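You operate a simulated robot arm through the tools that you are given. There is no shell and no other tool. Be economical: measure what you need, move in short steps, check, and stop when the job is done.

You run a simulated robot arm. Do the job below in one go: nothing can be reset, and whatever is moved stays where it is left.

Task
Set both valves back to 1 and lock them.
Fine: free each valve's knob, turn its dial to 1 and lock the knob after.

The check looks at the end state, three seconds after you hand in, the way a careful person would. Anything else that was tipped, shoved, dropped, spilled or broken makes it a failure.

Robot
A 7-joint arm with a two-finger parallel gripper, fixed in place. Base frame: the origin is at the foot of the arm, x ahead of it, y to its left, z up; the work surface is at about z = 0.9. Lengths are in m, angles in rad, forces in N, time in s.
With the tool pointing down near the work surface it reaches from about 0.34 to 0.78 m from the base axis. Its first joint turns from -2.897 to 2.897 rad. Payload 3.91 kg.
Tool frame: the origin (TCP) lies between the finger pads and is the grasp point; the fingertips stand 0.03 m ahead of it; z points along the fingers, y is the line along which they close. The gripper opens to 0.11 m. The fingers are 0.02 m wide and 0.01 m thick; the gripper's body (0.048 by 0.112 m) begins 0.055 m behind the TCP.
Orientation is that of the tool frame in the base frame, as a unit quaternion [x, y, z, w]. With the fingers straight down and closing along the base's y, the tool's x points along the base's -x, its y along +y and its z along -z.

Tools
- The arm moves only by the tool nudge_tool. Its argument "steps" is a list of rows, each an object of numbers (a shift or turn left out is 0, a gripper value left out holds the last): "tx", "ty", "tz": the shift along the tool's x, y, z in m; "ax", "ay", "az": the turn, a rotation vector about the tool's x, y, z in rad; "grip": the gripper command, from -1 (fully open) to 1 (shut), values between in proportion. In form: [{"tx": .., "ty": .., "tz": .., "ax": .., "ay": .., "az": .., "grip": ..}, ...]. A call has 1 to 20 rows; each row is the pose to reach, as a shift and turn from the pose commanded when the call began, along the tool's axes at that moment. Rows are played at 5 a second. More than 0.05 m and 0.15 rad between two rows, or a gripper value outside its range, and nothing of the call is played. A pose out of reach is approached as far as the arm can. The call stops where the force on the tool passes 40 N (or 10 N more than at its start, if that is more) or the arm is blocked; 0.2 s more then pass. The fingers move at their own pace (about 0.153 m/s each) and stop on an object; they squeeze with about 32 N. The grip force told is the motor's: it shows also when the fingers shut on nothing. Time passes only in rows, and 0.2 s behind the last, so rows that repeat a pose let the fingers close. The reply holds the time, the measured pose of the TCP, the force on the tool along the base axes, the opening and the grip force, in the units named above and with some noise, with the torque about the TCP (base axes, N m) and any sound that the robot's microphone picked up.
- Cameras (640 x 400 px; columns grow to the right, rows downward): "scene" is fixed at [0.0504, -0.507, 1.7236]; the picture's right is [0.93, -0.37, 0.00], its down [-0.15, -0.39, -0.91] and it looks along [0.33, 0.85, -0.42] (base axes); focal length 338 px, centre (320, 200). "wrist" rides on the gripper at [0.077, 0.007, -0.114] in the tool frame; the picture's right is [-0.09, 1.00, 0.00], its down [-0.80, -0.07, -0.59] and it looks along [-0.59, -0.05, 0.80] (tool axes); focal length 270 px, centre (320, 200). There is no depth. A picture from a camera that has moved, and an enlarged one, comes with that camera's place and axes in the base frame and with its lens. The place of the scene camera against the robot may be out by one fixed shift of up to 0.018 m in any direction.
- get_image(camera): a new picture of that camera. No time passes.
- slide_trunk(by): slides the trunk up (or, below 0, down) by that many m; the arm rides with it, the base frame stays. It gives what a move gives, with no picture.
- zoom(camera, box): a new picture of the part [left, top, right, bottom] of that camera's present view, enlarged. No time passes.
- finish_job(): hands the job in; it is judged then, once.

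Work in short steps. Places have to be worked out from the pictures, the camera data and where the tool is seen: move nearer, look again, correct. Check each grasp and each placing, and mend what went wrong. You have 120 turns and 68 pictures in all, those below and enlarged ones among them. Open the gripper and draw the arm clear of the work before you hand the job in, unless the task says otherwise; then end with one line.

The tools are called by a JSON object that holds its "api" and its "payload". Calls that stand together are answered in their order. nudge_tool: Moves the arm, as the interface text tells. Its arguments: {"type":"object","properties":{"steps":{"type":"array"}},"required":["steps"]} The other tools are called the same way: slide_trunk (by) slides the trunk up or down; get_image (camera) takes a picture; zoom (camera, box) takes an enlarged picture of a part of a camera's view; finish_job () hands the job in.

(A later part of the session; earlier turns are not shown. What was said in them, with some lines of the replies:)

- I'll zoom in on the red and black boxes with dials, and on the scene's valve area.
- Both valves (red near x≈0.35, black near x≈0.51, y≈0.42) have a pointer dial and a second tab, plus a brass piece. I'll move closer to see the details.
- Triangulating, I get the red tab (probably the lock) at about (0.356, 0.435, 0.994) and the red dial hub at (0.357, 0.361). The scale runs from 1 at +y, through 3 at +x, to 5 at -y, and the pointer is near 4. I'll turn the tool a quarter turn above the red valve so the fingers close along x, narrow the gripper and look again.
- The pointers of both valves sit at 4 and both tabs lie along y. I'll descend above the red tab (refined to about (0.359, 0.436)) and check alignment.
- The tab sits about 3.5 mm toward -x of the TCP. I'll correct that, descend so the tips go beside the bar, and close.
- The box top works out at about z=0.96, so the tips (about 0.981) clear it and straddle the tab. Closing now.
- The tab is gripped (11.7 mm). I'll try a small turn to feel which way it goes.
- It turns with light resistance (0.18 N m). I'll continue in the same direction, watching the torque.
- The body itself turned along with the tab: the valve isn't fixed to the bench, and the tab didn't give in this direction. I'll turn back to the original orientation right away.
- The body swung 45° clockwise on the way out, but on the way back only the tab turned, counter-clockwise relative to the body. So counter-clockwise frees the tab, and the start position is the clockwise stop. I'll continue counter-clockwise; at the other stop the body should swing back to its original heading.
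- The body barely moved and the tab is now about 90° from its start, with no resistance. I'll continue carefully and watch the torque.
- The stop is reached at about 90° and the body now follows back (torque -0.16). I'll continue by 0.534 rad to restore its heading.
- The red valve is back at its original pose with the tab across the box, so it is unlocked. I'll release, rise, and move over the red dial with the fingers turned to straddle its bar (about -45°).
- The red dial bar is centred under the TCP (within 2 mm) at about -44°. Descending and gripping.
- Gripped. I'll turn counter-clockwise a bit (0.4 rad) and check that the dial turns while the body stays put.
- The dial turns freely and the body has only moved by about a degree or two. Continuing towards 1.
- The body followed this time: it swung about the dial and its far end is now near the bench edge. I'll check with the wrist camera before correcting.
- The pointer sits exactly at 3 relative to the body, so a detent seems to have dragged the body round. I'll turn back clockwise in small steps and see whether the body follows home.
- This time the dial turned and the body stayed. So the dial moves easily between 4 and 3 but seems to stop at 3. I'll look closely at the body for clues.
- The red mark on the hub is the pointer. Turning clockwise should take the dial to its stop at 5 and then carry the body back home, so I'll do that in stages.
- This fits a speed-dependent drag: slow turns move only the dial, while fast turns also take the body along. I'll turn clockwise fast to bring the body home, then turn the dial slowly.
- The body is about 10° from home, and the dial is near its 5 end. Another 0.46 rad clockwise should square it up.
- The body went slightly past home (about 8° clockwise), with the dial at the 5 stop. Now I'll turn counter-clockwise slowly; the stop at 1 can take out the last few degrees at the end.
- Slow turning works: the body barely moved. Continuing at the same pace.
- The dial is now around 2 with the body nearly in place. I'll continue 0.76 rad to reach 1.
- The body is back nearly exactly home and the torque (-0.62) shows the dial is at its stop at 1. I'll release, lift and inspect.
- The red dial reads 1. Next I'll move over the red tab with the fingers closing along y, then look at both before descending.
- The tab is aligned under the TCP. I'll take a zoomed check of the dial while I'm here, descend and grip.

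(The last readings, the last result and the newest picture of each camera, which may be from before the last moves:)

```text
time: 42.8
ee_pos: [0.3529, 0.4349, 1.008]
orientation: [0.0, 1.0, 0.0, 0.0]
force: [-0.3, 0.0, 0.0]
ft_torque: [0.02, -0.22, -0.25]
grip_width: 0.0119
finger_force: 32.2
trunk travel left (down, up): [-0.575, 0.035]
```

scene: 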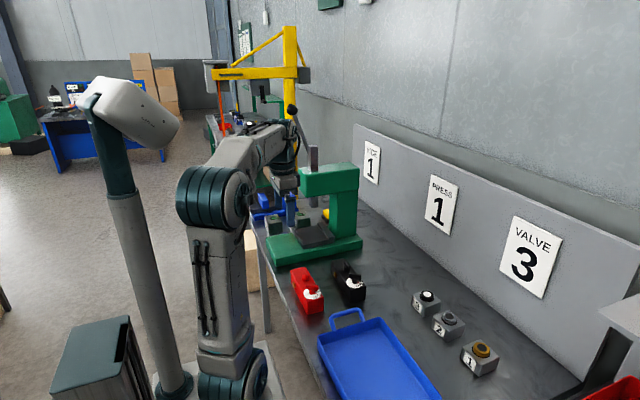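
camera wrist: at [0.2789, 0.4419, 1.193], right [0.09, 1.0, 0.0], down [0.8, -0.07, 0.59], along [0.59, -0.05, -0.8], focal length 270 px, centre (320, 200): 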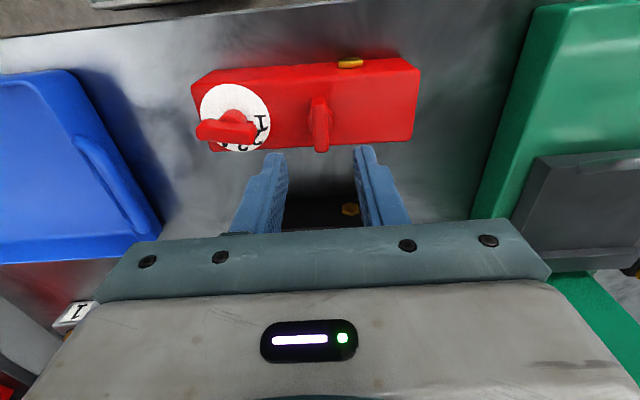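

The hub mark points straight at the 1. Now I'll turn the tab slowly clockwise to lock.

{"api": "nudge_tool", "payload": {"steps": [{"az": 0.055}, {"az": 0.11}, {"az": 0.165}, {"az": 0.22}, {"az": 0.275}, {"az": 0.33}, {"az": 0.385}, {"az": 0.44}, {"az": 0.495}, {"az": 0.55}, {"az": 0.605}, {"az": 0.66}, {"az": 0.715}, {"az": 0.77}, {"az": 0.825}, {"az": 0.88}, {"az": 0.935}, {"az": 0.99}, {"az": 1.045}, {"az": 1.1}]}}

{"api": "nudge_tool", "payload": {"steps": [{"az": 0.055}, {"az": 0.11}, {"az": 0.165}, {"az": 0.22}, {"az": 0.275}, {"az": 0.33}, {"az": 0.385}, {"az": 0.43}, {"az": 0.47}]}}

{"api": "get_image", "payload": {"camera": "wrist"}}

{"api": "zoom", "payload": {"camera": "scene", "box": [285, 250, 375, 320]}}

```text
time: 47.0
ee_pos: [0.3527, 0.4371, 1.009]
orientation: [0.523, 0.852, 0.0, 0.001]
force: [2.0, 1.7, 0.7]
ft_torque: [-0.01, -0.07, 0.01]
grip_width: 0.0117
finger_force: 32.0
trunk travel left (down, up): [-0.575, 0.035]
```

```text
time: 49.0
ee_pos: [0.3532, 0.4372, 1.0086]
orientation: [0.707, 0.707, 0.0, 0.0]
force: [-0.9, -0.9, -0.7]
ft_torque: [0.37, -0.02, 0.02]
grip_width: 0.0116
finger_force: 32.4
trunk travel left (down, up): [-0.575, 0.035]
```

```text
28 pictures are left
camera wrist: at [0.3602, 0.5132, 1.1225], right [1.0, -0.09, 0.0], down [-0.07, -0.8, 0.6], along [-0.05, -0.59, -0.8], focal length 270 px, centre (320, 200)
```

wrist: 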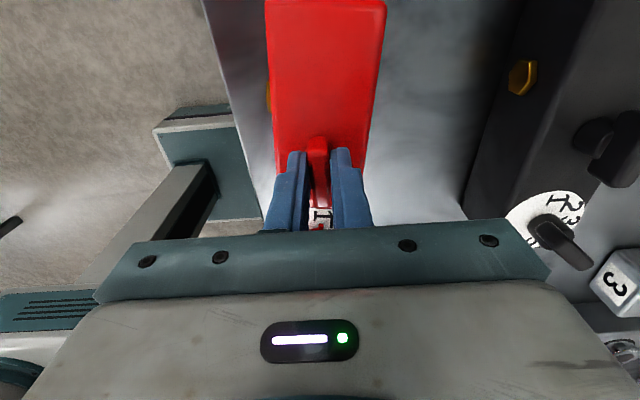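

```text
5.71 times, centred on (330, 285) of scene
camera zoom: at [0.0504, -0.507, 1.7236], right [0.93, -0.37, 0.0], down [-0.15, -0.39, -0.91], along [0.33, 0.85, -0.42], focal length 1932 px, centre (263, -286)
```

zoom: 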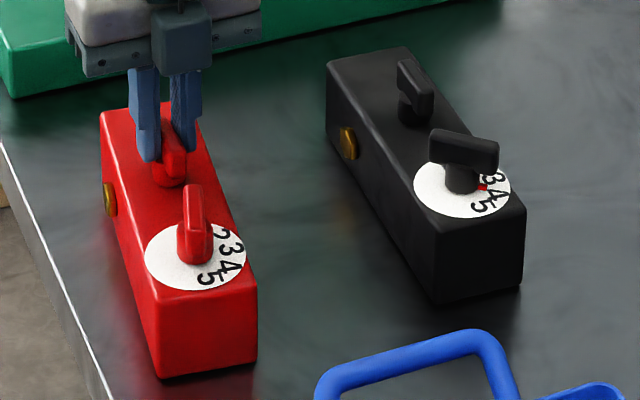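

The body drifted roughly 8° clockwise, so the tab isn't at its lock stop yet. I'll turn slowly further until the stop torque shows, then square the body up afterwards.

{"api": "nudge_tool", "payload": {"steps": [{"az": 0.03}, {"az": 0.06}, {"az": 0.09}, {"az": 0.12}, {"az": 0.15}, {"az": 0.18}, {"az": 0.21}, {"az": 0.24}]}}

{"api": "zoom", "payload": {"camera": "scene", "box": [285, 250, 375, 320]}}

```text
time: 50.8
ee_pos: [0.353, 0.438, 1.0089]
orientation: [0.786, 0.618, 0.0, 0.0]
force: [-0.8, 0.4, -0.2]
ft_torque: [0.31, -0.1, 0.26]
grip_width: 0.0118
finger_force: 32.0
trunk travel left (down, up): [-0.575, 0.035]
```

```text
5.71 times, centred on (330, 285) of scene
camera zoom: at [0.0504, -0.507, 1.7236], right [0.93, -0.37, 0.0], down [-0.15, -0.39, -0.91], along [0.33, 0.85, -0.42], focal length 1932 px, centre (263, -286)
```

zoom: 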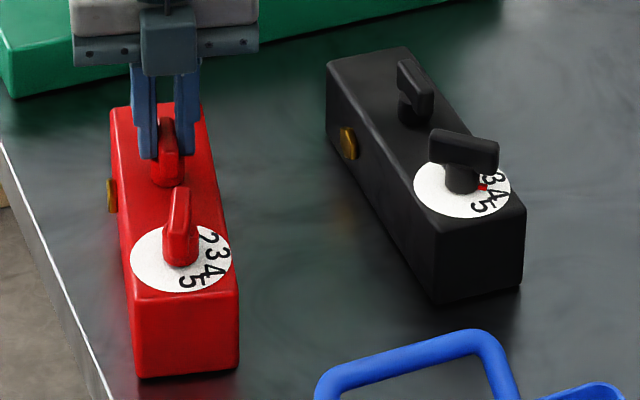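

The torque (0.26) says the tab is at its lock stop, with the body turned about 14° clockwise. I'll release, then grip the body across its width between tab and dial to square it up.

{"api": "nudge_tool", "payload": {"steps": [{"grip": 0.5}, {"grip": 0.5}, {"tz": -0.03}, {"tz": -0.06, "grip": -0.9}, {"tz": -0.06, "tx": -0.037}, {"tz": -0.06, "tx": -0.037}]}}

{"api": "get_image", "payload": {"camera": "wrist"}}

```text
time: 52.2
ee_pos: [0.346, 0.4016, 1.0683]
orientation: [0.786, 0.619, 0.001, 0.0]
force: [0.4, -0.2, -0.2]
ft_torque: [0.01, -0.02, 0.01]
grip_width: 0.1044
finger_force: 0.0
trunk travel left (down, up): [-0.575, 0.035]
```

```text
25 pictures are left
camera wrist: at [0.3713, 0.4736, 1.1819], right [0.95, -0.32, 0.0], down [-0.26, -0.76, 0.6], along [-0.19, -0.56, -0.8], focal length 270 px, centre (320, 200)
```

wrist: 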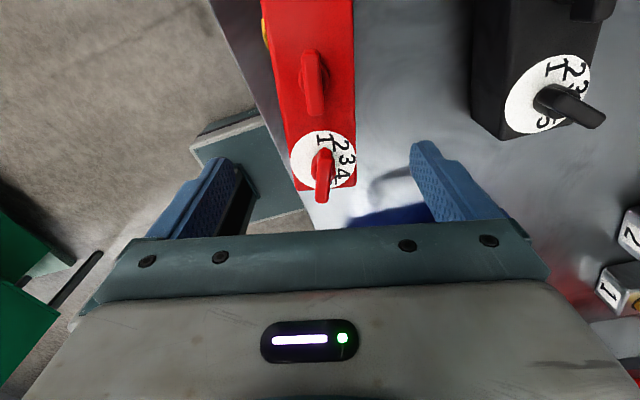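

The tab is in line with the body again and the dial is at 1. I'll descend around the body and grip it.

{"api": "nudge_tool", "payload": {"steps": [{"tz": 0.035}, {"tz": 0.07}, {"tz": 0.098}, {"tz": 0.098, "grip": -0.3}, {"tz": 0.098, "grip": 0.1}, {"tz": 0.098, "grip": 0.3}, {"tz": 0.098, "grip": 0.3}]}}

```text
time: 53.8
ee_pos: [0.3449, 0.4009, 0.9709]
orientation: [0.786, 0.618, 0.0, 0.0]
force: [-1.2, -2.1, -0.5]
ft_torque: [0.58, -0.01, 0.07]
grip_width: 0.0619
finger_force: 32.2
trunk travel left (down, up): [-0.575, 0.035]
```

The body is gripped (62 mm). I'll rotate it back 0.239 rad and shift it about 12 mm toward +x to its original place.

{"api": "nudge_tool", "payload": {"steps": [{"az": -0.06, "tx": 0.001, "ty": 0.003}, {"az": -0.12, "tx": 0.002, "ty": 0.006}, {"az": -0.18, "tx": 0.0025, "ty": 0.009}, {"az": -0.239, "tx": 0.003, "ty": 0.0121}, {"az": -0.239, "tx": 0.003, "ty": 0.0121}]}}

{"api": "zoom", "payload": {"camera": "scene", "box": [285, 250, 375, 320]}}

```text
time: 55.0
ee_pos: [0.3579, 0.4001, 0.9721]
orientation: [0.707, 0.707, 0.0, 0.001]
force: [-1.1, -0.4, 2.0]
ft_torque: [-0.06, 0.38, -0.1]
grip_width: 0.0618
finger_force: 32.1
trunk travel left (down, up): [-0.575, 0.035]
```

```text
5.71 times, centred on (330, 285) of scene
camera zoom: at [0.0504, -0.507, 1.7236], right [0.93, -0.37, 0.0], down [-0.15, -0.39, -0.91], along [0.33, 0.85, -0.42], focal length 1932 px, centre (263, -286)
```

zoom: 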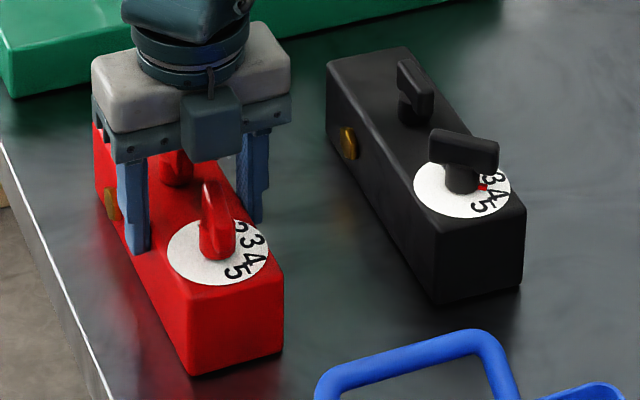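

The red valve is back at its original pose, with the dial at 1 and locked. I'll release it and move above the black tab (about (0.522, 0.434)), keeping the fingers closing along x.

{"api": "nudge_tool", "payload": {"steps": [{"grip": -0.2}, {"grip": -0.9}, {"grip": -0.9, "tz": -0.04}, {"tz": -0.08}, {"tz": -0.105, "grip": 0.2}, {"tz": -0.105, "ty": 0.04, "tx": 0.01}, {"tz": -0.105, "ty": 0.08, "tx": 0.02}, {"tz": -0.105, "ty": 0.12, "tx": 0.034}, {"tz": -0.105, "ty": 0.163, "tx": 0.034}, {"tz": -0.105, "ty": 0.163, "tx": 0.034}]}}

{"api": "get_image", "payload": {"camera": "wrist"}}

```text
time: 57.2
ee_pos: [0.5222, 0.4353, 1.076]
orientation: [0.706, 0.708, 0.0, 0.001]
force: [-0.1, 0.4, 0.6]
ft_torque: [0.0, -0.02, 0.03]
grip_width: 0.044
finger_force: 0.1
trunk travel left (down, up): [-0.575, 0.035]
```

```text
23 pictures are left
camera wrist: at [0.5289, 0.5125, 1.1897], right [1.0, -0.09, 0.0], down [-0.07, -0.8, 0.59], along [-0.05, -0.59, -0.8], focal length 270 px, centre (320, 200)
```

wrist: 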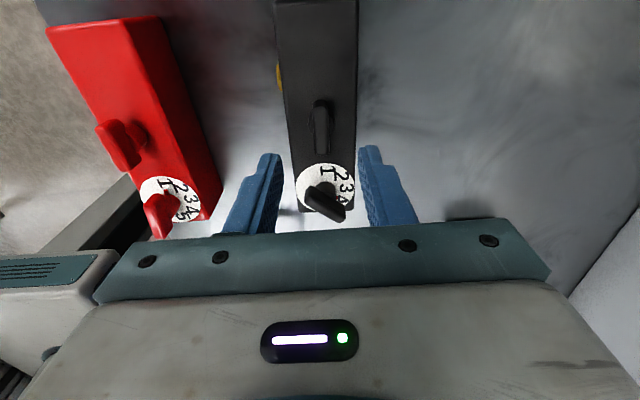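

The black tab is centred under the TCP. Descending and gripping.

{"api": "nudge_tool", "payload": {"steps": [{"tz": 0.035, "ty": 0.001}, {"tz": 0.067, "ty": 0.001}, {"tz": 0.067, "ty": 0.001, "grip": 0.6}, {"tz": 0.067, "ty": 0.001, "grip": 1}, {"tz": 0.067, "ty": 0.001, "grip": 1}, {"tz": 0.067, "ty": 0.001, "grip": 1}]}}

{"api": "nudge_tool", "payload": {"steps": [{"az": -0.04}, {"az": -0.08}, {"az": -0.12}, {"az": -0.16}, {"az": -0.2}, {"az": -0.24}, {"az": -0.28}, {"az": -0.32}, {"az": -0.36}, {"az": -0.4}]}}

{"api": "zoom", "payload": {"camera": "scene", "box": [285, 250, 375, 320]}}

```text
time: 58.6
ee_pos: [0.5234, 0.4372, 1.0109]
orientation: [0.707, 0.707, 0.0, 0.0]
force: [1.4, 0.4, -0.8]
ft_torque: [0.63, -0.05, 0.02]
grip_width: 0.0119
finger_force: 32.1
trunk travel left (down, up): [-0.575, 0.035]
```

```text
time: 60.8
ee_pos: [0.5209, 0.435, 1.0102]
orientation: [0.553, 0.833, 0.0, 0.0]
force: [-3.0, 7.9, 14.1]
ft_torque: [0.35, 0.18, -0.02]
grip_width: 0.0115
finger_force: 31.9
trunk travel left (down, up): [-0.575, 0.035]
```

```text
5.71 times, centred on (330, 285) of scene
camera zoom: at [0.0504, -0.507, 1.7236], right [0.93, -0.37, 0.0], down [-0.15, -0.39, -0.91], along [0.33, 0.85, -0.42], focal length 1932 px, centre (263, -286)
```

zoom: 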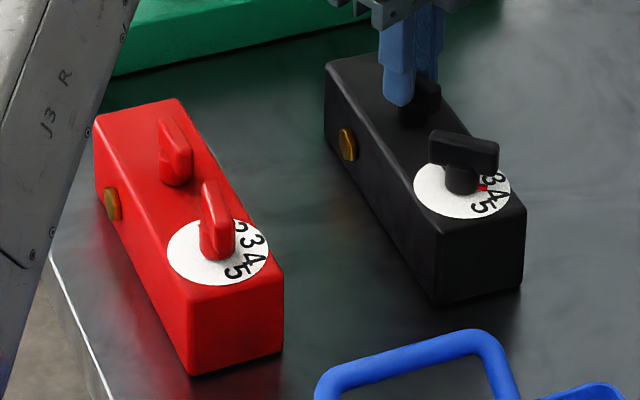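

The red valve looks right, and the black tab turns with the body still. Continuing to the 90° free position.

{"api": "nudge_tool", "payload": {"steps": [{"az": -0.055}, {"az": -0.11}, {"az": -0.165}, {"az": -0.22}, {"az": -0.275}, {"az": -0.33}, {"az": -0.385}, {"az": -0.44}, {"az": -0.495}, {"az": -0.55}, {"az": -0.605}, {"az": -0.66}, {"az": -0.715}, {"az": -0.77}, {"az": -0.825}, {"az": -0.88}, {"az": -0.935}, {"az": -0.99}, {"az": -1.045}, {"az": -1.1}]}}

{"api": "nudge_tool", "payload": {"steps": [{"az": -0.03}, {"az": -0.055}, {"az": -0.075}]}}

{"api": "get_image", "payload": {"camera": "wrist"}}

```text
time: 65.0
ee_pos: [0.5223, 0.4332, 1.0093]
orientation: [0.035, 0.999, 0.0, 0.0]
force: [-5.6, -5.4, 6.1]
ft_torque: [-0.11, 0.11, -0.04]
grip_width: 0.0117
finger_force: 31.7
trunk travel left (down, up): [-0.575, 0.035]
```

```text
time: 65.8
ee_pos: [0.5226, 0.4321, 1.0099]
orientation: [-0.002, 1.0, 0.001, 0.001]
force: [-2.0, -6.6, 7.9]
ft_torque: [-0.16, -0.17, -0.44]
grip_width: 0.0115
finger_force: 32.0
trunk travel left (down, up): [-0.575, 0.035]
```

```text
21 pictures are left
camera wrist: at [0.4444, 0.4383, 1.1238], right [0.08, 1.0, 0.0], down [0.8, -0.07, 0.6], along [0.59, -0.05, -0.8], focal length 270 px, centre (320, 200)
```

wrist: 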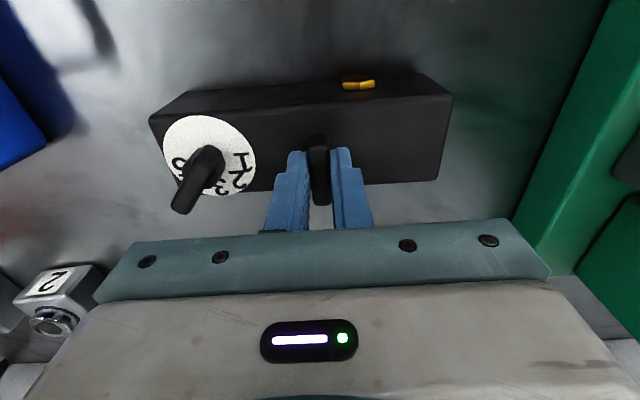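

The free stop is reached (torque -0.44) with the body straight. I'll release and move over the black dial.

{"api": "nudge_tool", "payload": {"steps": [{"grip": 0.5}, {"grip": 0.5}, {"tz": -0.03, "grip": 0.5}, {"tz": -0.06}, {"tz": -0.06, "ty": -0.03, "az": 0.14}, {"tz": -0.06, "ty": -0.06, "az": 0.28}, {"tz": -0.06, "ty": -0.073, "az": 0.42}, {"tz": -0.06, "ty": -0.073, "az": 0.56}, {"tz": -0.06, "ty": -0.073, "az": 0.7, "grip": 0.2}, {"tz": -0.06, "ty": -0.073, "az": 0.76, "grip": 0.2}, {"tz": -0.06, "ty": -0.073, "az": 0.76, "grip": 0.2}]}}

{"api": "get_image", "payload": {"camera": "wrist"}}

```text
time: 68.2
ee_pos: [0.5209, 0.3613, 1.0689]
orientation: [0.368, 0.93, 0.0, 0.001]
force: [0.0, 0.2, -0.3]
ft_torque: [-0.01, 0.04, 0.02]
grip_width: 0.044
finger_force: 0.1
trunk travel left (down, up): [-0.575, 0.035]
```

```text
20 pictures are left
camera wrist: at [0.4702, 0.4184, 1.183], right [0.75, 0.66, 0.0], down [0.53, -0.6, 0.59], along [0.4, -0.44, -0.8], focal length 270 px, centre (320, 200)
```

wrist: 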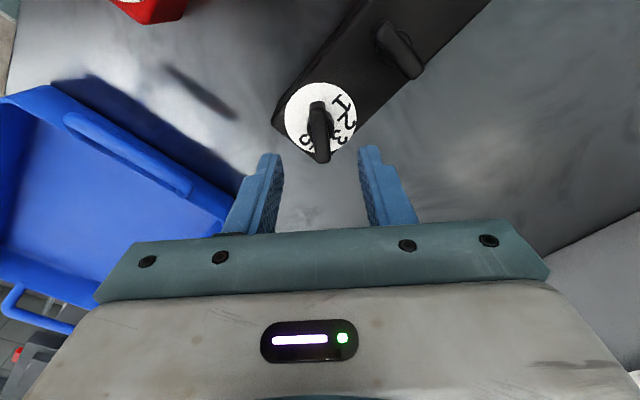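

The black dial bar is centred within 2 mm. Descending and gripping, then turning slowly counter-clockwise.

{"api": "nudge_tool", "payload": {"steps": [{"tz": 0.03, "tx": -0.001, "ty": 0.0014}, {"tz": 0.06, "tx": -0.001, "ty": 0.0014}, {"tz": 0.06, "tx": -0.001, "ty": 0.0014, "grip": 0.6}, {"tz": 0.06, "tx": -0.001, "ty": 0.0014, "grip": 1}, {"tz": 0.06, "tx": -0.001, "ty": 0.0014, "grip": 1}, {"tz": 0.06, "tx": -0.001, "ty": 0.0014, "grip": 1}]}}

{"api": "nudge_tool", "payload": {"steps": [{"az": -0.05}, {"az": -0.1}, {"az": -0.15}, {"az": -0.2}, {"az": -0.25}, {"az": -0.3}, {"az": -0.35}, {"az": -0.4}, {"az": -0.45}, {"az": -0.5}, {"az": -0.55}, {"az": -0.6}, {"az": -0.65}, {"az": -0.7}, {"az": -0.75}, {"az": -0.8}, {"az": -0.85}, {"az": -0.9}, {"az": -0.95}, {"az": -1.0}]}}

{"api": "zoom", "payload": {"camera": "scene", "box": [285, 250, 375, 320]}}

```text
time: 69.6
ee_pos: [0.5225, 0.3618, 1.0092]
orientation: [0.369, 0.929, 0.0, 0.0]
force: [-0.7, -2.3, -0.6]
ft_torque: [0.0, 0.01, 0.05]
grip_width: 0.0118
finger_force: 32.5
trunk travel left (down, up): [-0.575, 0.035]
```

```text
time: 73.8
ee_pos: [0.5225, 0.3604, 1.0108]
orientation: [-0.123, 0.992, 0.001, 0.001]
force: [1.2, -5.3, 8.8]
ft_torque: [-0.26, 0.35, -0.01]
grip_width: 0.0114
finger_force: 31.7
trunk travel left (down, up): [-0.575, 0.035]
```

```text
5.71 times, centred on (330, 285) of scene
camera zoom: at [0.0504, -0.507, 1.7236], right [0.93, -0.37, 0.0], down [-0.15, -0.39, -0.91], along [0.33, 0.85, -0.42], focal length 1932 px, centre (263, -286)
```

zoom: 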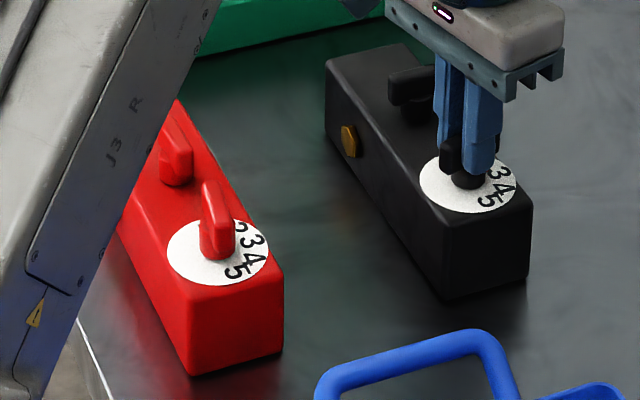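

Only a small drift (about 3°). Continuing slowly toward 1.

{"api": "nudge_tool", "payload": {"steps": [{"az": -0.055}, {"az": -0.11}, {"az": -0.165}, {"az": -0.22}, {"az": -0.275}, {"az": -0.33}, {"az": -0.385}, {"az": -0.44}, {"az": -0.495}, {"az": -0.55}, {"az": -0.605}, {"az": -0.66}, {"az": -0.715}, {"az": -0.77}, {"az": -0.825}, {"az": -0.88}, {"az": -0.935}, {"az": -0.99}, {"az": -1.045}, {"az": -1.1}]}}

{"api": "nudge_tool", "payload": {"steps": [{"az": -0.03}, {"az": -0.06}, {"az": -0.09}, {"az": -0.12}]}}

{"api": "zoom", "payload": {"camera": "scene", "box": [285, 250, 375, 320]}}

```text
time: 78.0
ee_pos: [0.5246, 0.3613, 1.0099]
orientation: [-0.624, 0.782, -0.002, 0.001]
force: [5.7, -3.0, 5.4]
ft_torque: [0.75, 0.14, -0.19]
grip_width: 0.0115
finger_force: 32.0
trunk travel left (down, up): [-0.575, 0.035]
```

```text
time: 79.0
ee_pos: [0.5228, 0.3611, 1.0102]
orientation: [-0.669, 0.743, 0.0, 0.0]
force: [4.5, -3.0, 11.9]
ft_torque: [0.38, -0.24, -0.05]
grip_width: 0.0118
finger_force: 32.1
trunk travel left (down, up): [-0.575, 0.035]
```

```text
5.71 times, centred on (330, 285) of scene
camera zoom: at [0.0504, -0.507, 1.7236], right [0.93, -0.37, 0.0], down [-0.15, -0.39, -0.91], along [0.33, 0.85, -0.42], focal length 1932 px, centre (263, -286)
```

zoom: 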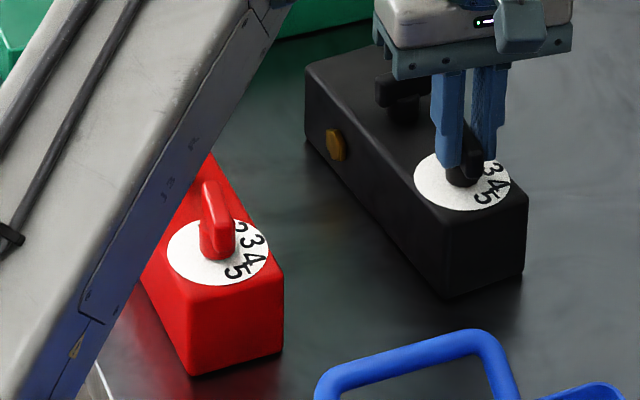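

The body has drifted about 8° counter-clockwise, so the dial is almost at 1. I'll go slightly further to confirm the stop; the clockwise locking turn will offset the drift.

{"api": "nudge_tool", "payload": {"steps": [{"az": -0.025}, {"az": -0.05}, {"az": -0.075}, {"az": -0.1}]}}

{"api": "nudge_tool", "payload": {"steps": [{"grip": 0.5}, {"grip": 0.3}, {"tz": -0.03}, {"tz": -0.07}, {"tz": -0.07}]}}

{"api": "get_image", "payload": {"camera": "wrist"}}

```text
time: 80.0
ee_pos: [0.5225, 0.3616, 1.0093]
orientation: [-0.705, 0.709, 0.001, -0.001]
force: [-2.6, 3.2, 4.2]
ft_torque: [0.05, 0.18, -0.21]
grip_width: 0.0116
finger_force: 32.1
trunk travel left (down, up): [-0.575, 0.035]
```

```text
time: 81.2
ee_pos: [0.5219, 0.3619, 1.0792]
orientation: [-0.705, 0.709, 0.0, 0.0]
force: [0.0, 0.1, 0.2]
ft_torque: [-0.01, -0.01, -0.03]
grip_width: 0.0386
finger_force: 0.0
trunk travel left (down, up): [-0.575, 0.035]
```

```text
17 pictures are left
camera wrist: at [0.5163, 0.2841, 1.1932], right [-1.0, 0.09, 0.0], down [0.08, 0.8, 0.59], along [0.06, 0.59, -0.8], focal length 270 px, centre (320, 200)
```

wrist: 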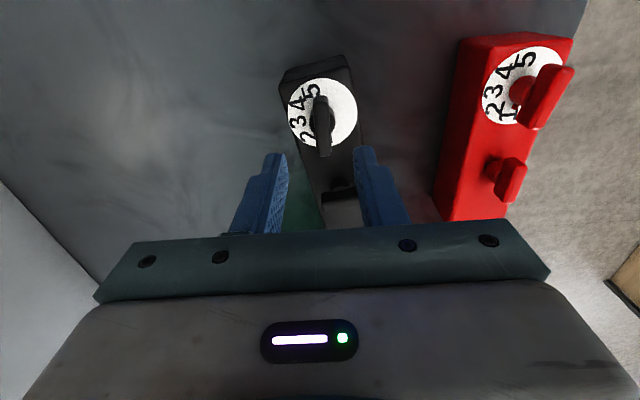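

The dial's stop torque is confirmed (-0.21). I'll move above the black tab, now around (0.510, 0.435), with the tool turned to about -10° to match the body.

{"api": "nudge_tool", "payload": {"steps": [{"tx": -0.01, "az": 0.14}, {"tx": -0.02, "az": 0.28}, {"tx": -0.03, "az": 0.42}, {"tx": -0.04, "az": 0.56, "ty": 0.005}, {"tx": -0.05, "az": 0.7, "ty": 0.008}, {"tx": -0.06, "az": 0.84, "ty": 0.0125}, {"tx": -0.074, "ty": 0.0125, "az": 0.98}, {"tx": -0.074, "ty": 0.0125, "az": 1.12}, {"tx": -0.074, "ty": 0.0125, "az": 1.26}, {"tx": -0.074, "ty": 0.0125, "az": 1.39}, {"tx": -0.074, "ty": 0.0125, "az": 1.39}]}}

{"api": "get_image", "payload": {"camera": "wrist"}}

```text
time: 83.6
ee_pos: [0.511, 0.4366, 1.0794]
orientation: [-0.087, 0.996, 0.0, 0.0]
force: [-0.8, -0.2, -0.3]
ft_torque: [0.07, -0.01, 0.03]
grip_width: 0.0386
finger_force: 0.0
trunk travel left (down, up): [-0.575, 0.035]
```

```text
16 pictures are left
camera wrist: at [0.4345, 0.4281, 1.1935], right [-0.09, 1.0, 0.0], down [0.8, 0.07, 0.59], along [0.59, 0.05, -0.8], focal length 270 px, centre (320, 200)
```

wrist: 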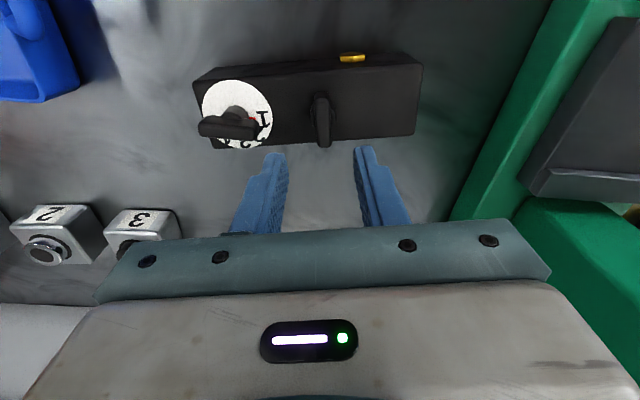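

The tab is aligned and the dial mark points at 1. Descending, gripping, then turning clockwise slowly to lock.

{"api": "nudge_tool", "payload": {"steps": [{"tx": 0.0035, "tz": 0.035}, {"tx": 0.0035, "tz": 0.07}, {"tx": 0.0035, "tz": 0.07, "grip": 0.6}, {"tx": 0.0035, "tz": 0.07, "grip": 1}, {"tx": 0.0035, "tz": 0.07, "grip": 1}, {"tx": 0.0035, "tz": 0.07, "grip": 1}]}}

{"api": "nudge_tool", "payload": {"steps": [{"az": 0.055}, {"az": 0.11}, {"az": 0.165}, {"az": 0.22}, {"az": 0.275}, {"az": 0.33}, {"az": 0.385}, {"az": 0.44}, {"az": 0.495}, {"az": 0.55}, {"az": 0.605}, {"az": 0.66}, {"az": 0.715}, {"az": 0.77}, {"az": 0.825}, {"az": 0.88}, {"az": 0.935}, {"az": 0.99}, {"az": 1.045}, {"az": 1.1}]}}

{"api": "zoom", "payload": {"camera": "scene", "box": [285, 250, 375, 320]}}

```text
time: 85.0
ee_pos: [0.5056, 0.4336, 1.0089]
orientation: [-0.088, 0.996, 0.0, 0.0]
force: [-2.2, 0.2, -0.1]
ft_torque: [0.04, 0.03, -0.07]
grip_width: 0.0115
finger_force: 32.0
trunk travel left (down, up): [-0.575, 0.035]
```

```text
time: 89.2
ee_pos: [0.5092, 0.4365, 1.0092]
orientation: [0.446, 0.895, 0.0, 0.0]
force: [0.3, 0.5, -0.3]
ft_torque: [0.12, -0.07, -0.03]
grip_width: 0.0118
finger_force: 32.3
trunk travel left (down, up): [-0.575, 0.035]
```

```text
5.71 times, centred on (330, 285) of scene
camera zoom: at [0.0504, -0.507, 1.7236], right [0.93, -0.37, 0.0], down [-0.15, -0.39, -0.91], along [0.33, 0.85, -0.42], focal length 1932 px, centre (263, -286)
```

zoom: 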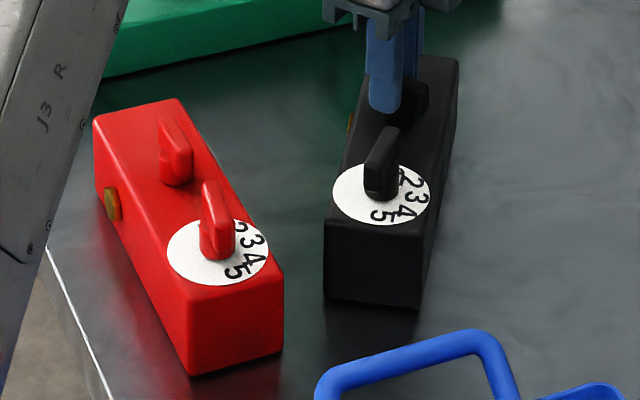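

The body swung clockwise more than expected because there was no down-load this time. I'll press down gently to add friction and continue slower.

{"api": "nudge_tool", "payload": {"steps": [{"tz": 0.002}, {"tz": 0.004}, {"tz": 0.004}]}}

```text
time: 90.0
ee_pos: [0.5083, 0.4355, 1.008]
orientation: [0.445, 0.895, 0.004, 0.002]
force: [6.2, 6.0, 18.8]
ft_torque: [-0.49, -0.2, 0.05]
grip_width: 0.0119
finger_force: 31.6
trunk travel left (down, up): [-0.575, 0.035]
```

About 19 N of down-load. Now I'll turn clockwise slowly.

{"api": "nudge_tool", "payload": {"steps": [{"az": 0.035}, {"az": 0.07}, {"az": 0.105}, {"az": 0.14}, {"az": 0.175}, {"az": 0.21}, {"az": 0.245}, {"az": 0.28}, {"az": 0.315}, {"az": 0.35}, {"az": 0.385}, {"az": 0.42}, {"az": 0.455}, {"az": 0.49}]}}

{"api": "zoom", "payload": {"camera": "scene", "box": [285, 250, 375, 320]}}

```text
time: 93.0
ee_pos: [0.5079, 0.4339, 1.0044]
orientation: [0.65, 0.76, -0.002, 0.0]
force: [5.6, 0.7, 10.1]
ft_torque: [0.41, -0.15, 0.04]
grip_width: 0.0115
finger_force: 31.7
trunk travel left (down, up): [-0.575, 0.035]
```

```text
5.71 times, centred on (330, 285) of scene
camera zoom: at [0.0504, -0.507, 1.7236], right [0.93, -0.37, 0.0], down [-0.15, -0.39, -0.91], along [0.33, 0.85, -0.42], focal length 1932 px, centre (263, -286)
```

zoom: 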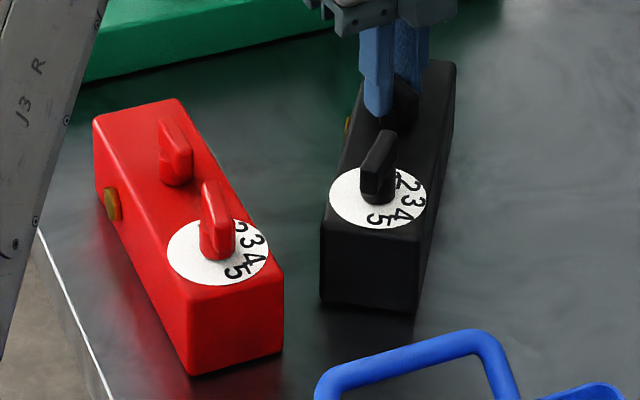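

With pressure the body holds still. I'll continue with a little more down-load for the remaining ~0.7 rad.

{"api": "nudge_tool", "payload": {"steps": [{"az": 0.035, "tz": 0.001}, {"az": 0.07, "tz": 0.002}, {"az": 0.105, "tz": 0.002}, {"az": 0.14, "tz": 0.002}, {"az": 0.175, "tz": 0.002}, {"az": 0.21, "tz": 0.002}, {"az": 0.245, "tz": 0.002}, {"az": 0.28, "tz": 0.002}, {"az": 0.315, "tz": 0.002}, {"az": 0.35, "tz": 0.002}, {"az": 0.385, "tz": 0.002}, {"az": 0.42, "tz": 0.002}, {"az": 0.455, "tz": 0.002}, {"az": 0.49, "tz": 0.002}, {"az": 0.525, "tz": 0.002}, {"az": 0.56, "tz": 0.002}, {"az": 0.595, "tz": 0.002}, {"az": 0.63, "tz": 0.002}]}}

{"api": "zoom", "payload": {"camera": "scene", "box": [285, 250, 375, 320]}}

{"api": "get_image", "payload": {"camera": "wrist"}}

```text
time: 96.8
ee_pos: [0.5086, 0.4344, 1.0044]
orientation: [0.853, 0.521, 0.002, 0.0]
force: [9.7, 0.6, 22.1]
ft_torque: [0.08, -0.21, 0.07]
grip_width: 0.0117
finger_force: 31.7
trunk travel left (down, up): [-0.575, 0.035]
```

```text
5.71 times, centred on (330, 285) of scene
camera zoom: at [0.0504, -0.507, 1.7236], right [0.93, -0.37, 0.0], down [-0.15, -0.39, -0.91], along [0.33, 0.85, -0.42], focal length 1932 px, centre (263, -286)
```

zoom: 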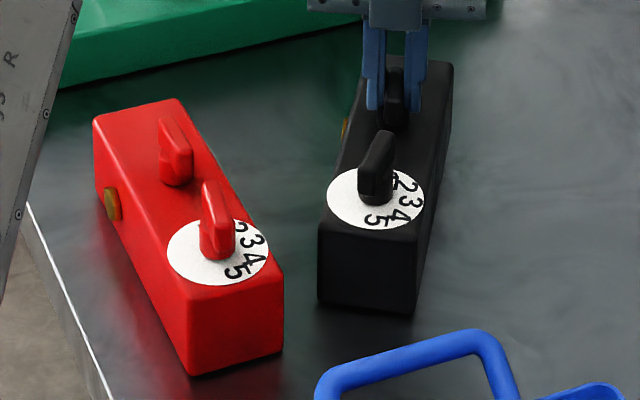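

```text
12 pictures are left
camera wrist: at [0.5495, 0.4982, 1.1179], right [0.85, -0.53, 0.0], down [-0.43, -0.68, 0.59], along [-0.32, -0.5, -0.81], focal length 270 px, centre (320, 200)
```

wrist: 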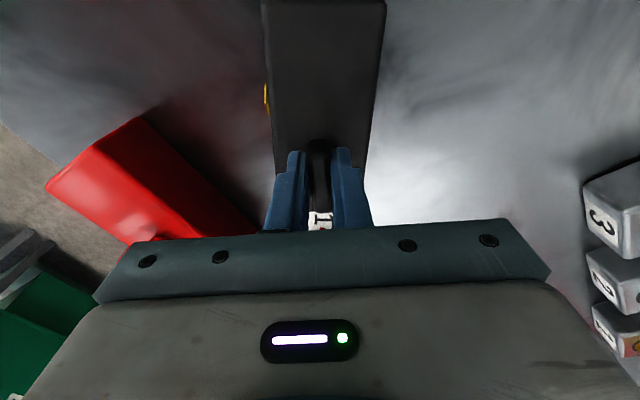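

The tab is nearly in line with the body. I'll continue a little until the stop torque appears.

{"api": "nudge_tool", "payload": {"steps": [{"az": 0.03}, {"az": 0.06}, {"az": 0.09}, {"az": 0.12}, {"az": 0.15}]}}

```text
time: 98.0
ee_pos: [0.5068, 0.4349, 1.0017]
orientation: [0.89, 0.457, -0.001, 0.0]
force: [2.7, -6.7, 19.7]
ft_torque: [-0.38, 0.06, 0.46]
grip_width: 0.0115
finger_force: 31.7
trunk travel left (down, up): [-0.575, 0.035]
```

Stop torque 0.46: locked. I'll relieve the pressure, release, rise, and move to grip the body between tab and dial to bring it home.

{"api": "nudge_tool", "payload": {"steps": [{"tz": -0.006}, {"tz": -0.006, "grip": 0.5}, {"tz": -0.006, "grip": 0.5}, {"tz": -0.03}, {"tz": -0.065, "grip": -0.9}, {"tz": -0.065, "tx": -0.037}, {"tz": -0.065, "tx": -0.037}]}}

{"api": "get_image", "payload": {"camera": "wrist"}}

```text
time: 99.6
ee_pos: [0.4864, 0.4053, 1.0692]
orientation: [0.89, 0.456, 0.001, -0.001]
force: [0.3, 0.0, -0.3]
ft_torque: [-0.01, 0.02, 0.0]
grip_width: 0.1044
finger_force: 0.1
trunk travel left (down, up): [-0.575, 0.035]
```

```text
11 pictures are left
camera wrist: at [0.5377, 0.4624, 1.1822], right [0.76, -0.65, 0.0], down [-0.52, -0.61, 0.59], along [-0.39, -0.45, -0.8], focal length 270 px, centre (320, 200)
```

wrist: 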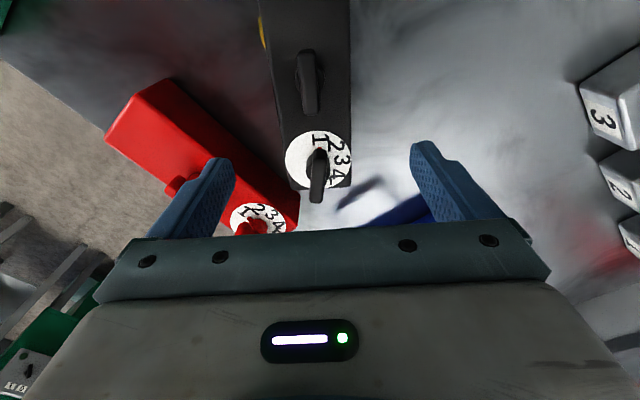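

Same geometry as for red: pointer at 1 and tab in line. The left finger clears the red valve by about 4 cm. Descending and gripping the body.

{"api": "nudge_tool", "payload": {"steps": [{"tz": 0.035, "grip": -0.6}, {"tz": 0.07}, {"tz": 0.098}, {"tz": 0.098, "grip": -0.3}, {"tz": 0.098, "grip": 0.1}, {"tz": 0.098, "grip": 0.3}, {"tz": 0.098, "grip": 0.3}]}}

```text
time: 101.2
ee_pos: [0.4849, 0.4079, 0.9679]
orientation: [0.89, 0.457, -0.001, 0.0]
force: [-2.5, 0.1, -0.3]
ft_torque: [0.74, -0.06, 0.32]
grip_width: 0.0621
finger_force: 32.2
trunk travel left (down, up): [-0.575, 0.035]
```

The body is gripped (62 mm). I'll rotate it back 0.622 rad and shift it to its original place.

{"api": "nudge_tool", "payload": {"steps": [{"az": -0.078, "tx": 0.0022, "ty": 0.0041}, {"az": -0.156, "tx": 0.0044, "ty": 0.0082}, {"az": -0.233, "tx": 0.0066, "ty": 0.0123}, {"az": -0.311, "tx": 0.0088, "ty": 0.0164}, {"az": -0.389, "tx": 0.011, "ty": 0.0205}, {"az": -0.467, "tx": 0.0132, "ty": 0.0246}, {"az": -0.545, "tx": 0.0154, "ty": 0.0287}, {"az": -0.622, "tx": 0.0175, "ty": 0.0329}, {"az": -0.622, "tx": 0.0175, "ty": 0.0329}]}}

{"api": "zoom", "payload": {"camera": "scene", "box": [285, 250, 375, 320]}}

```text
time: 103.2
ee_pos: [0.5236, 0.3997, 0.969]
orientation: [0.707, 0.707, -0.001, 0.0]
force: [-1.1, -0.2, 0.7]
ft_torque: [-0.22, -0.01, 0.02]
grip_width: 0.062
finger_force: 32.2
trunk travel left (down, up): [-0.575, 0.035]
```

```text
5.71 times, centred on (330, 285) of scene
camera zoom: at [0.0504, -0.507, 1.7236], right [0.93, -0.37, 0.0], down [-0.15, -0.39, -0.91], along [0.33, 0.85, -0.42], focal length 1932 px, centre (263, -286)
```

zoom: 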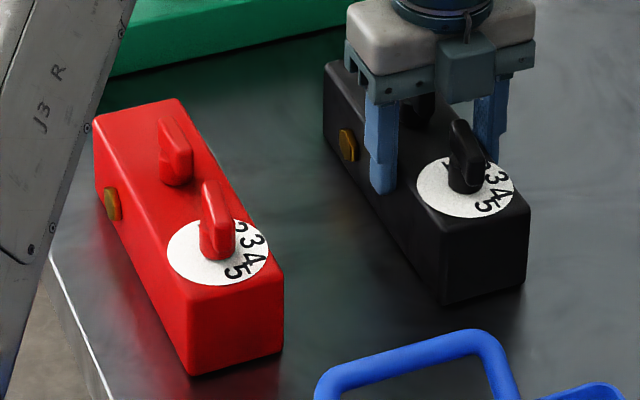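

It's within about 2° of its original heading. I'll trim 0.035 rad clockwise, then release and lift.

{"api": "nudge_tool", "payload": {"steps": [{"az": 0.02}, {"az": 0.038}, {"az": 0.038}, {"az": 0.038, "grip": -0.2}, {"az": 0.038, "grip": -0.8}, {"az": 0.038, "tz": -0.04}, {"az": 0.038, "tz": -0.08}, {"az": 0.038, "tz": -0.12}, {"az": 0.038, "tz": -0.12, "tx": 0.04}, {"az": 0.038, "tz": -0.12, "tx": 0.05}]}}

{"api": "get_image", "payload": {"camera": "wrist"}}

{"api": "zoom", "payload": {"camera": "scene", "box": [285, 250, 375, 320]}}

```text
time: 105.4
ee_pos: [0.5225, 0.451, 1.089]
orientation: [0.721, 0.693, 0.001, 0.001]
force: [-0.4, -0.2, -0.2]
ft_torque: [0.01, 0.03, 0.02]
grip_width: 0.0988
finger_force: 0.0
trunk travel left (down, up): [-0.575, 0.035]
```

```text
9 pictures are left
camera wrist: at [0.5328, 0.526, 1.2034], right [0.99, -0.13, 0.0], down [-0.1, -0.8, 0.59], along [-0.08, -0.59, -0.8], focal length 270 px, centre (320, 200)
```

wrist: 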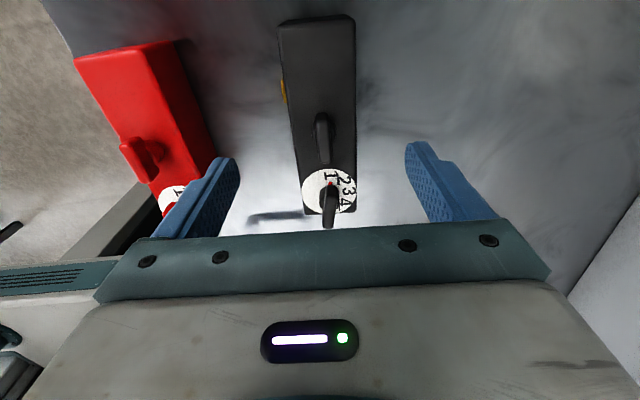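

```text
5.71 times, centred on (330, 285) of scene
camera zoom: at [0.0504, -0.507, 1.7236], right [0.93, -0.37, 0.0], down [-0.15, -0.39, -0.91], along [0.33, 0.85, -0.42], focal length 1932 px, centre (263, -286)
```

zoom: 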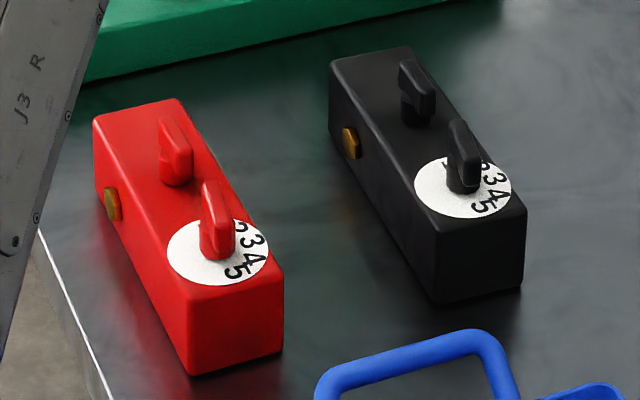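

Both valves are at their original poses. I'll take a final close check of pointer and lock on the black dial, then one of the red.

{"api": "zoom", "payload": {"camera": "wrist", "box": [270, 90, 400, 235]}}

{"api": "nudge_tool", "payload": {"steps": [{"tz": -0.04}, {"tz": -0.08, "ty": -0.04}, {"tz": -0.1, "ty": -0.08}, {"tz": -0.1, "ty": -0.12}, {"tz": -0.1, "ty": -0.16}]}}

{"api": "zoom", "payload": {"camera": "wrist", "box": [260, 60, 410, 220]}}

```text
2.76 times, centred on (335, 162) of wrist
camera zoom: at [0.5328, 0.526, 1.2034], right [0.99, -0.13, 0.0], down [-0.1, -0.8, 0.59], along [-0.08, -0.59, -0.8], focal length 746 px, centre (279, 303)
```

zoom: 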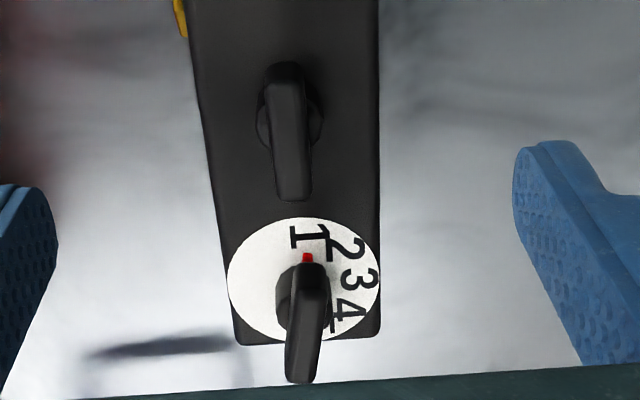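

```text
refused: row 2 steps farther than a row can; nothing moved
```

```text
2.50 times, centred on (335, 140) of wrist
camera zoom: at [0.5328, 0.526, 1.2034], right [0.99, -0.13, 0.0], down [-0.1, -0.8, 0.59], along [-0.08, -0.59, -0.8], focal length 676 px, centre (282, 350)
```

zoom: 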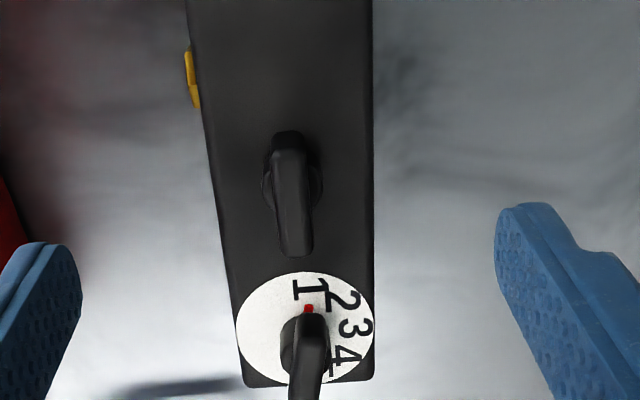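

The black mark points squarely at 1 and the tab is in line. I'll move up and over to check red.

{"api": "nudge_tool", "payload": {"steps": [{"tz": -0.04}, {"tz": -0.04, "ty": -0.04}, {"tz": -0.04, "ty": -0.08}, {"tz": -0.04, "ty": -0.12}, {"tz": -0.04, "ty": -0.16}]}}

{"api": "zoom", "payload": {"camera": "wrist", "box": [260, 60, 400, 220]}}

```text
time: 106.6
ee_pos: [0.3593, 0.4599, 1.1286]
orientation: [0.721, 0.693, 0.0, 0.0]
force: [-1.2, 0.1, -0.5]
ft_torque: [0.0, -0.05, -0.02]
grip_width: 0.0987
finger_force: 0.0
trunk travel left (down, up): [-0.575, 0.035]
```

```text
2.50 times, centred on (330, 140) of wrist
camera zoom: at [0.3696, 0.536, 1.2422], right [0.99, -0.13, 0.0], down [-0.1, -0.8, 0.59], along [-0.08, -0.59, -0.8], focal length 676 px, centre (295, 350)
```

zoom: 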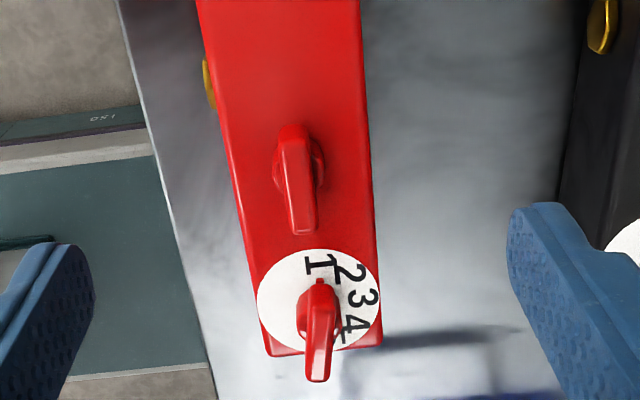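

Red reads 1 with its tab in line as well. I'll raise the arm well clear, then check the whole scene once.

{"api": "nudge_tool", "payload": {"steps": [{"tz": -0.04, "grip": -1}, {"tz": -0.08}, {"tz": -0.12}, {"tz": -0.16}, {"tz": -0.2}]}}

{"api": "get_image", "payload": {"camera": "scene"}}

```text
time: 107.8
ee_pos: [0.362, 0.459, 1.33]
orientation: [0.721, 0.693, -0.002, 0.0]
force: [0.3, 0.1, 0.7]
ft_torque: [-0.03, -0.02, 0.03]
grip_width: 0.11
finger_force: 0.0
trunk travel left (down, up): [-0.575, 0.035]
```

```text
4 pictures are left
```

scene: 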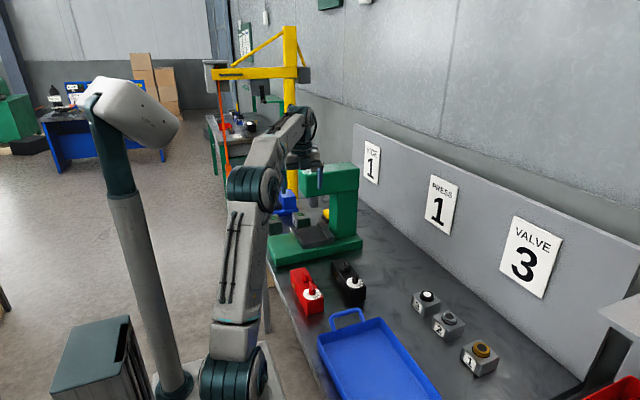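

Everything is in place and the arm is clear, so I'm handing in.

{"api": "finish_job", "payload": {}}

```text
The job is handed in.
```

Both valves now read 1 and are locked, but their bodies swung on the bench while I turned them; I gripped each and set it back to within about 2 mm of where it stood, and nothing else looks disturbed.
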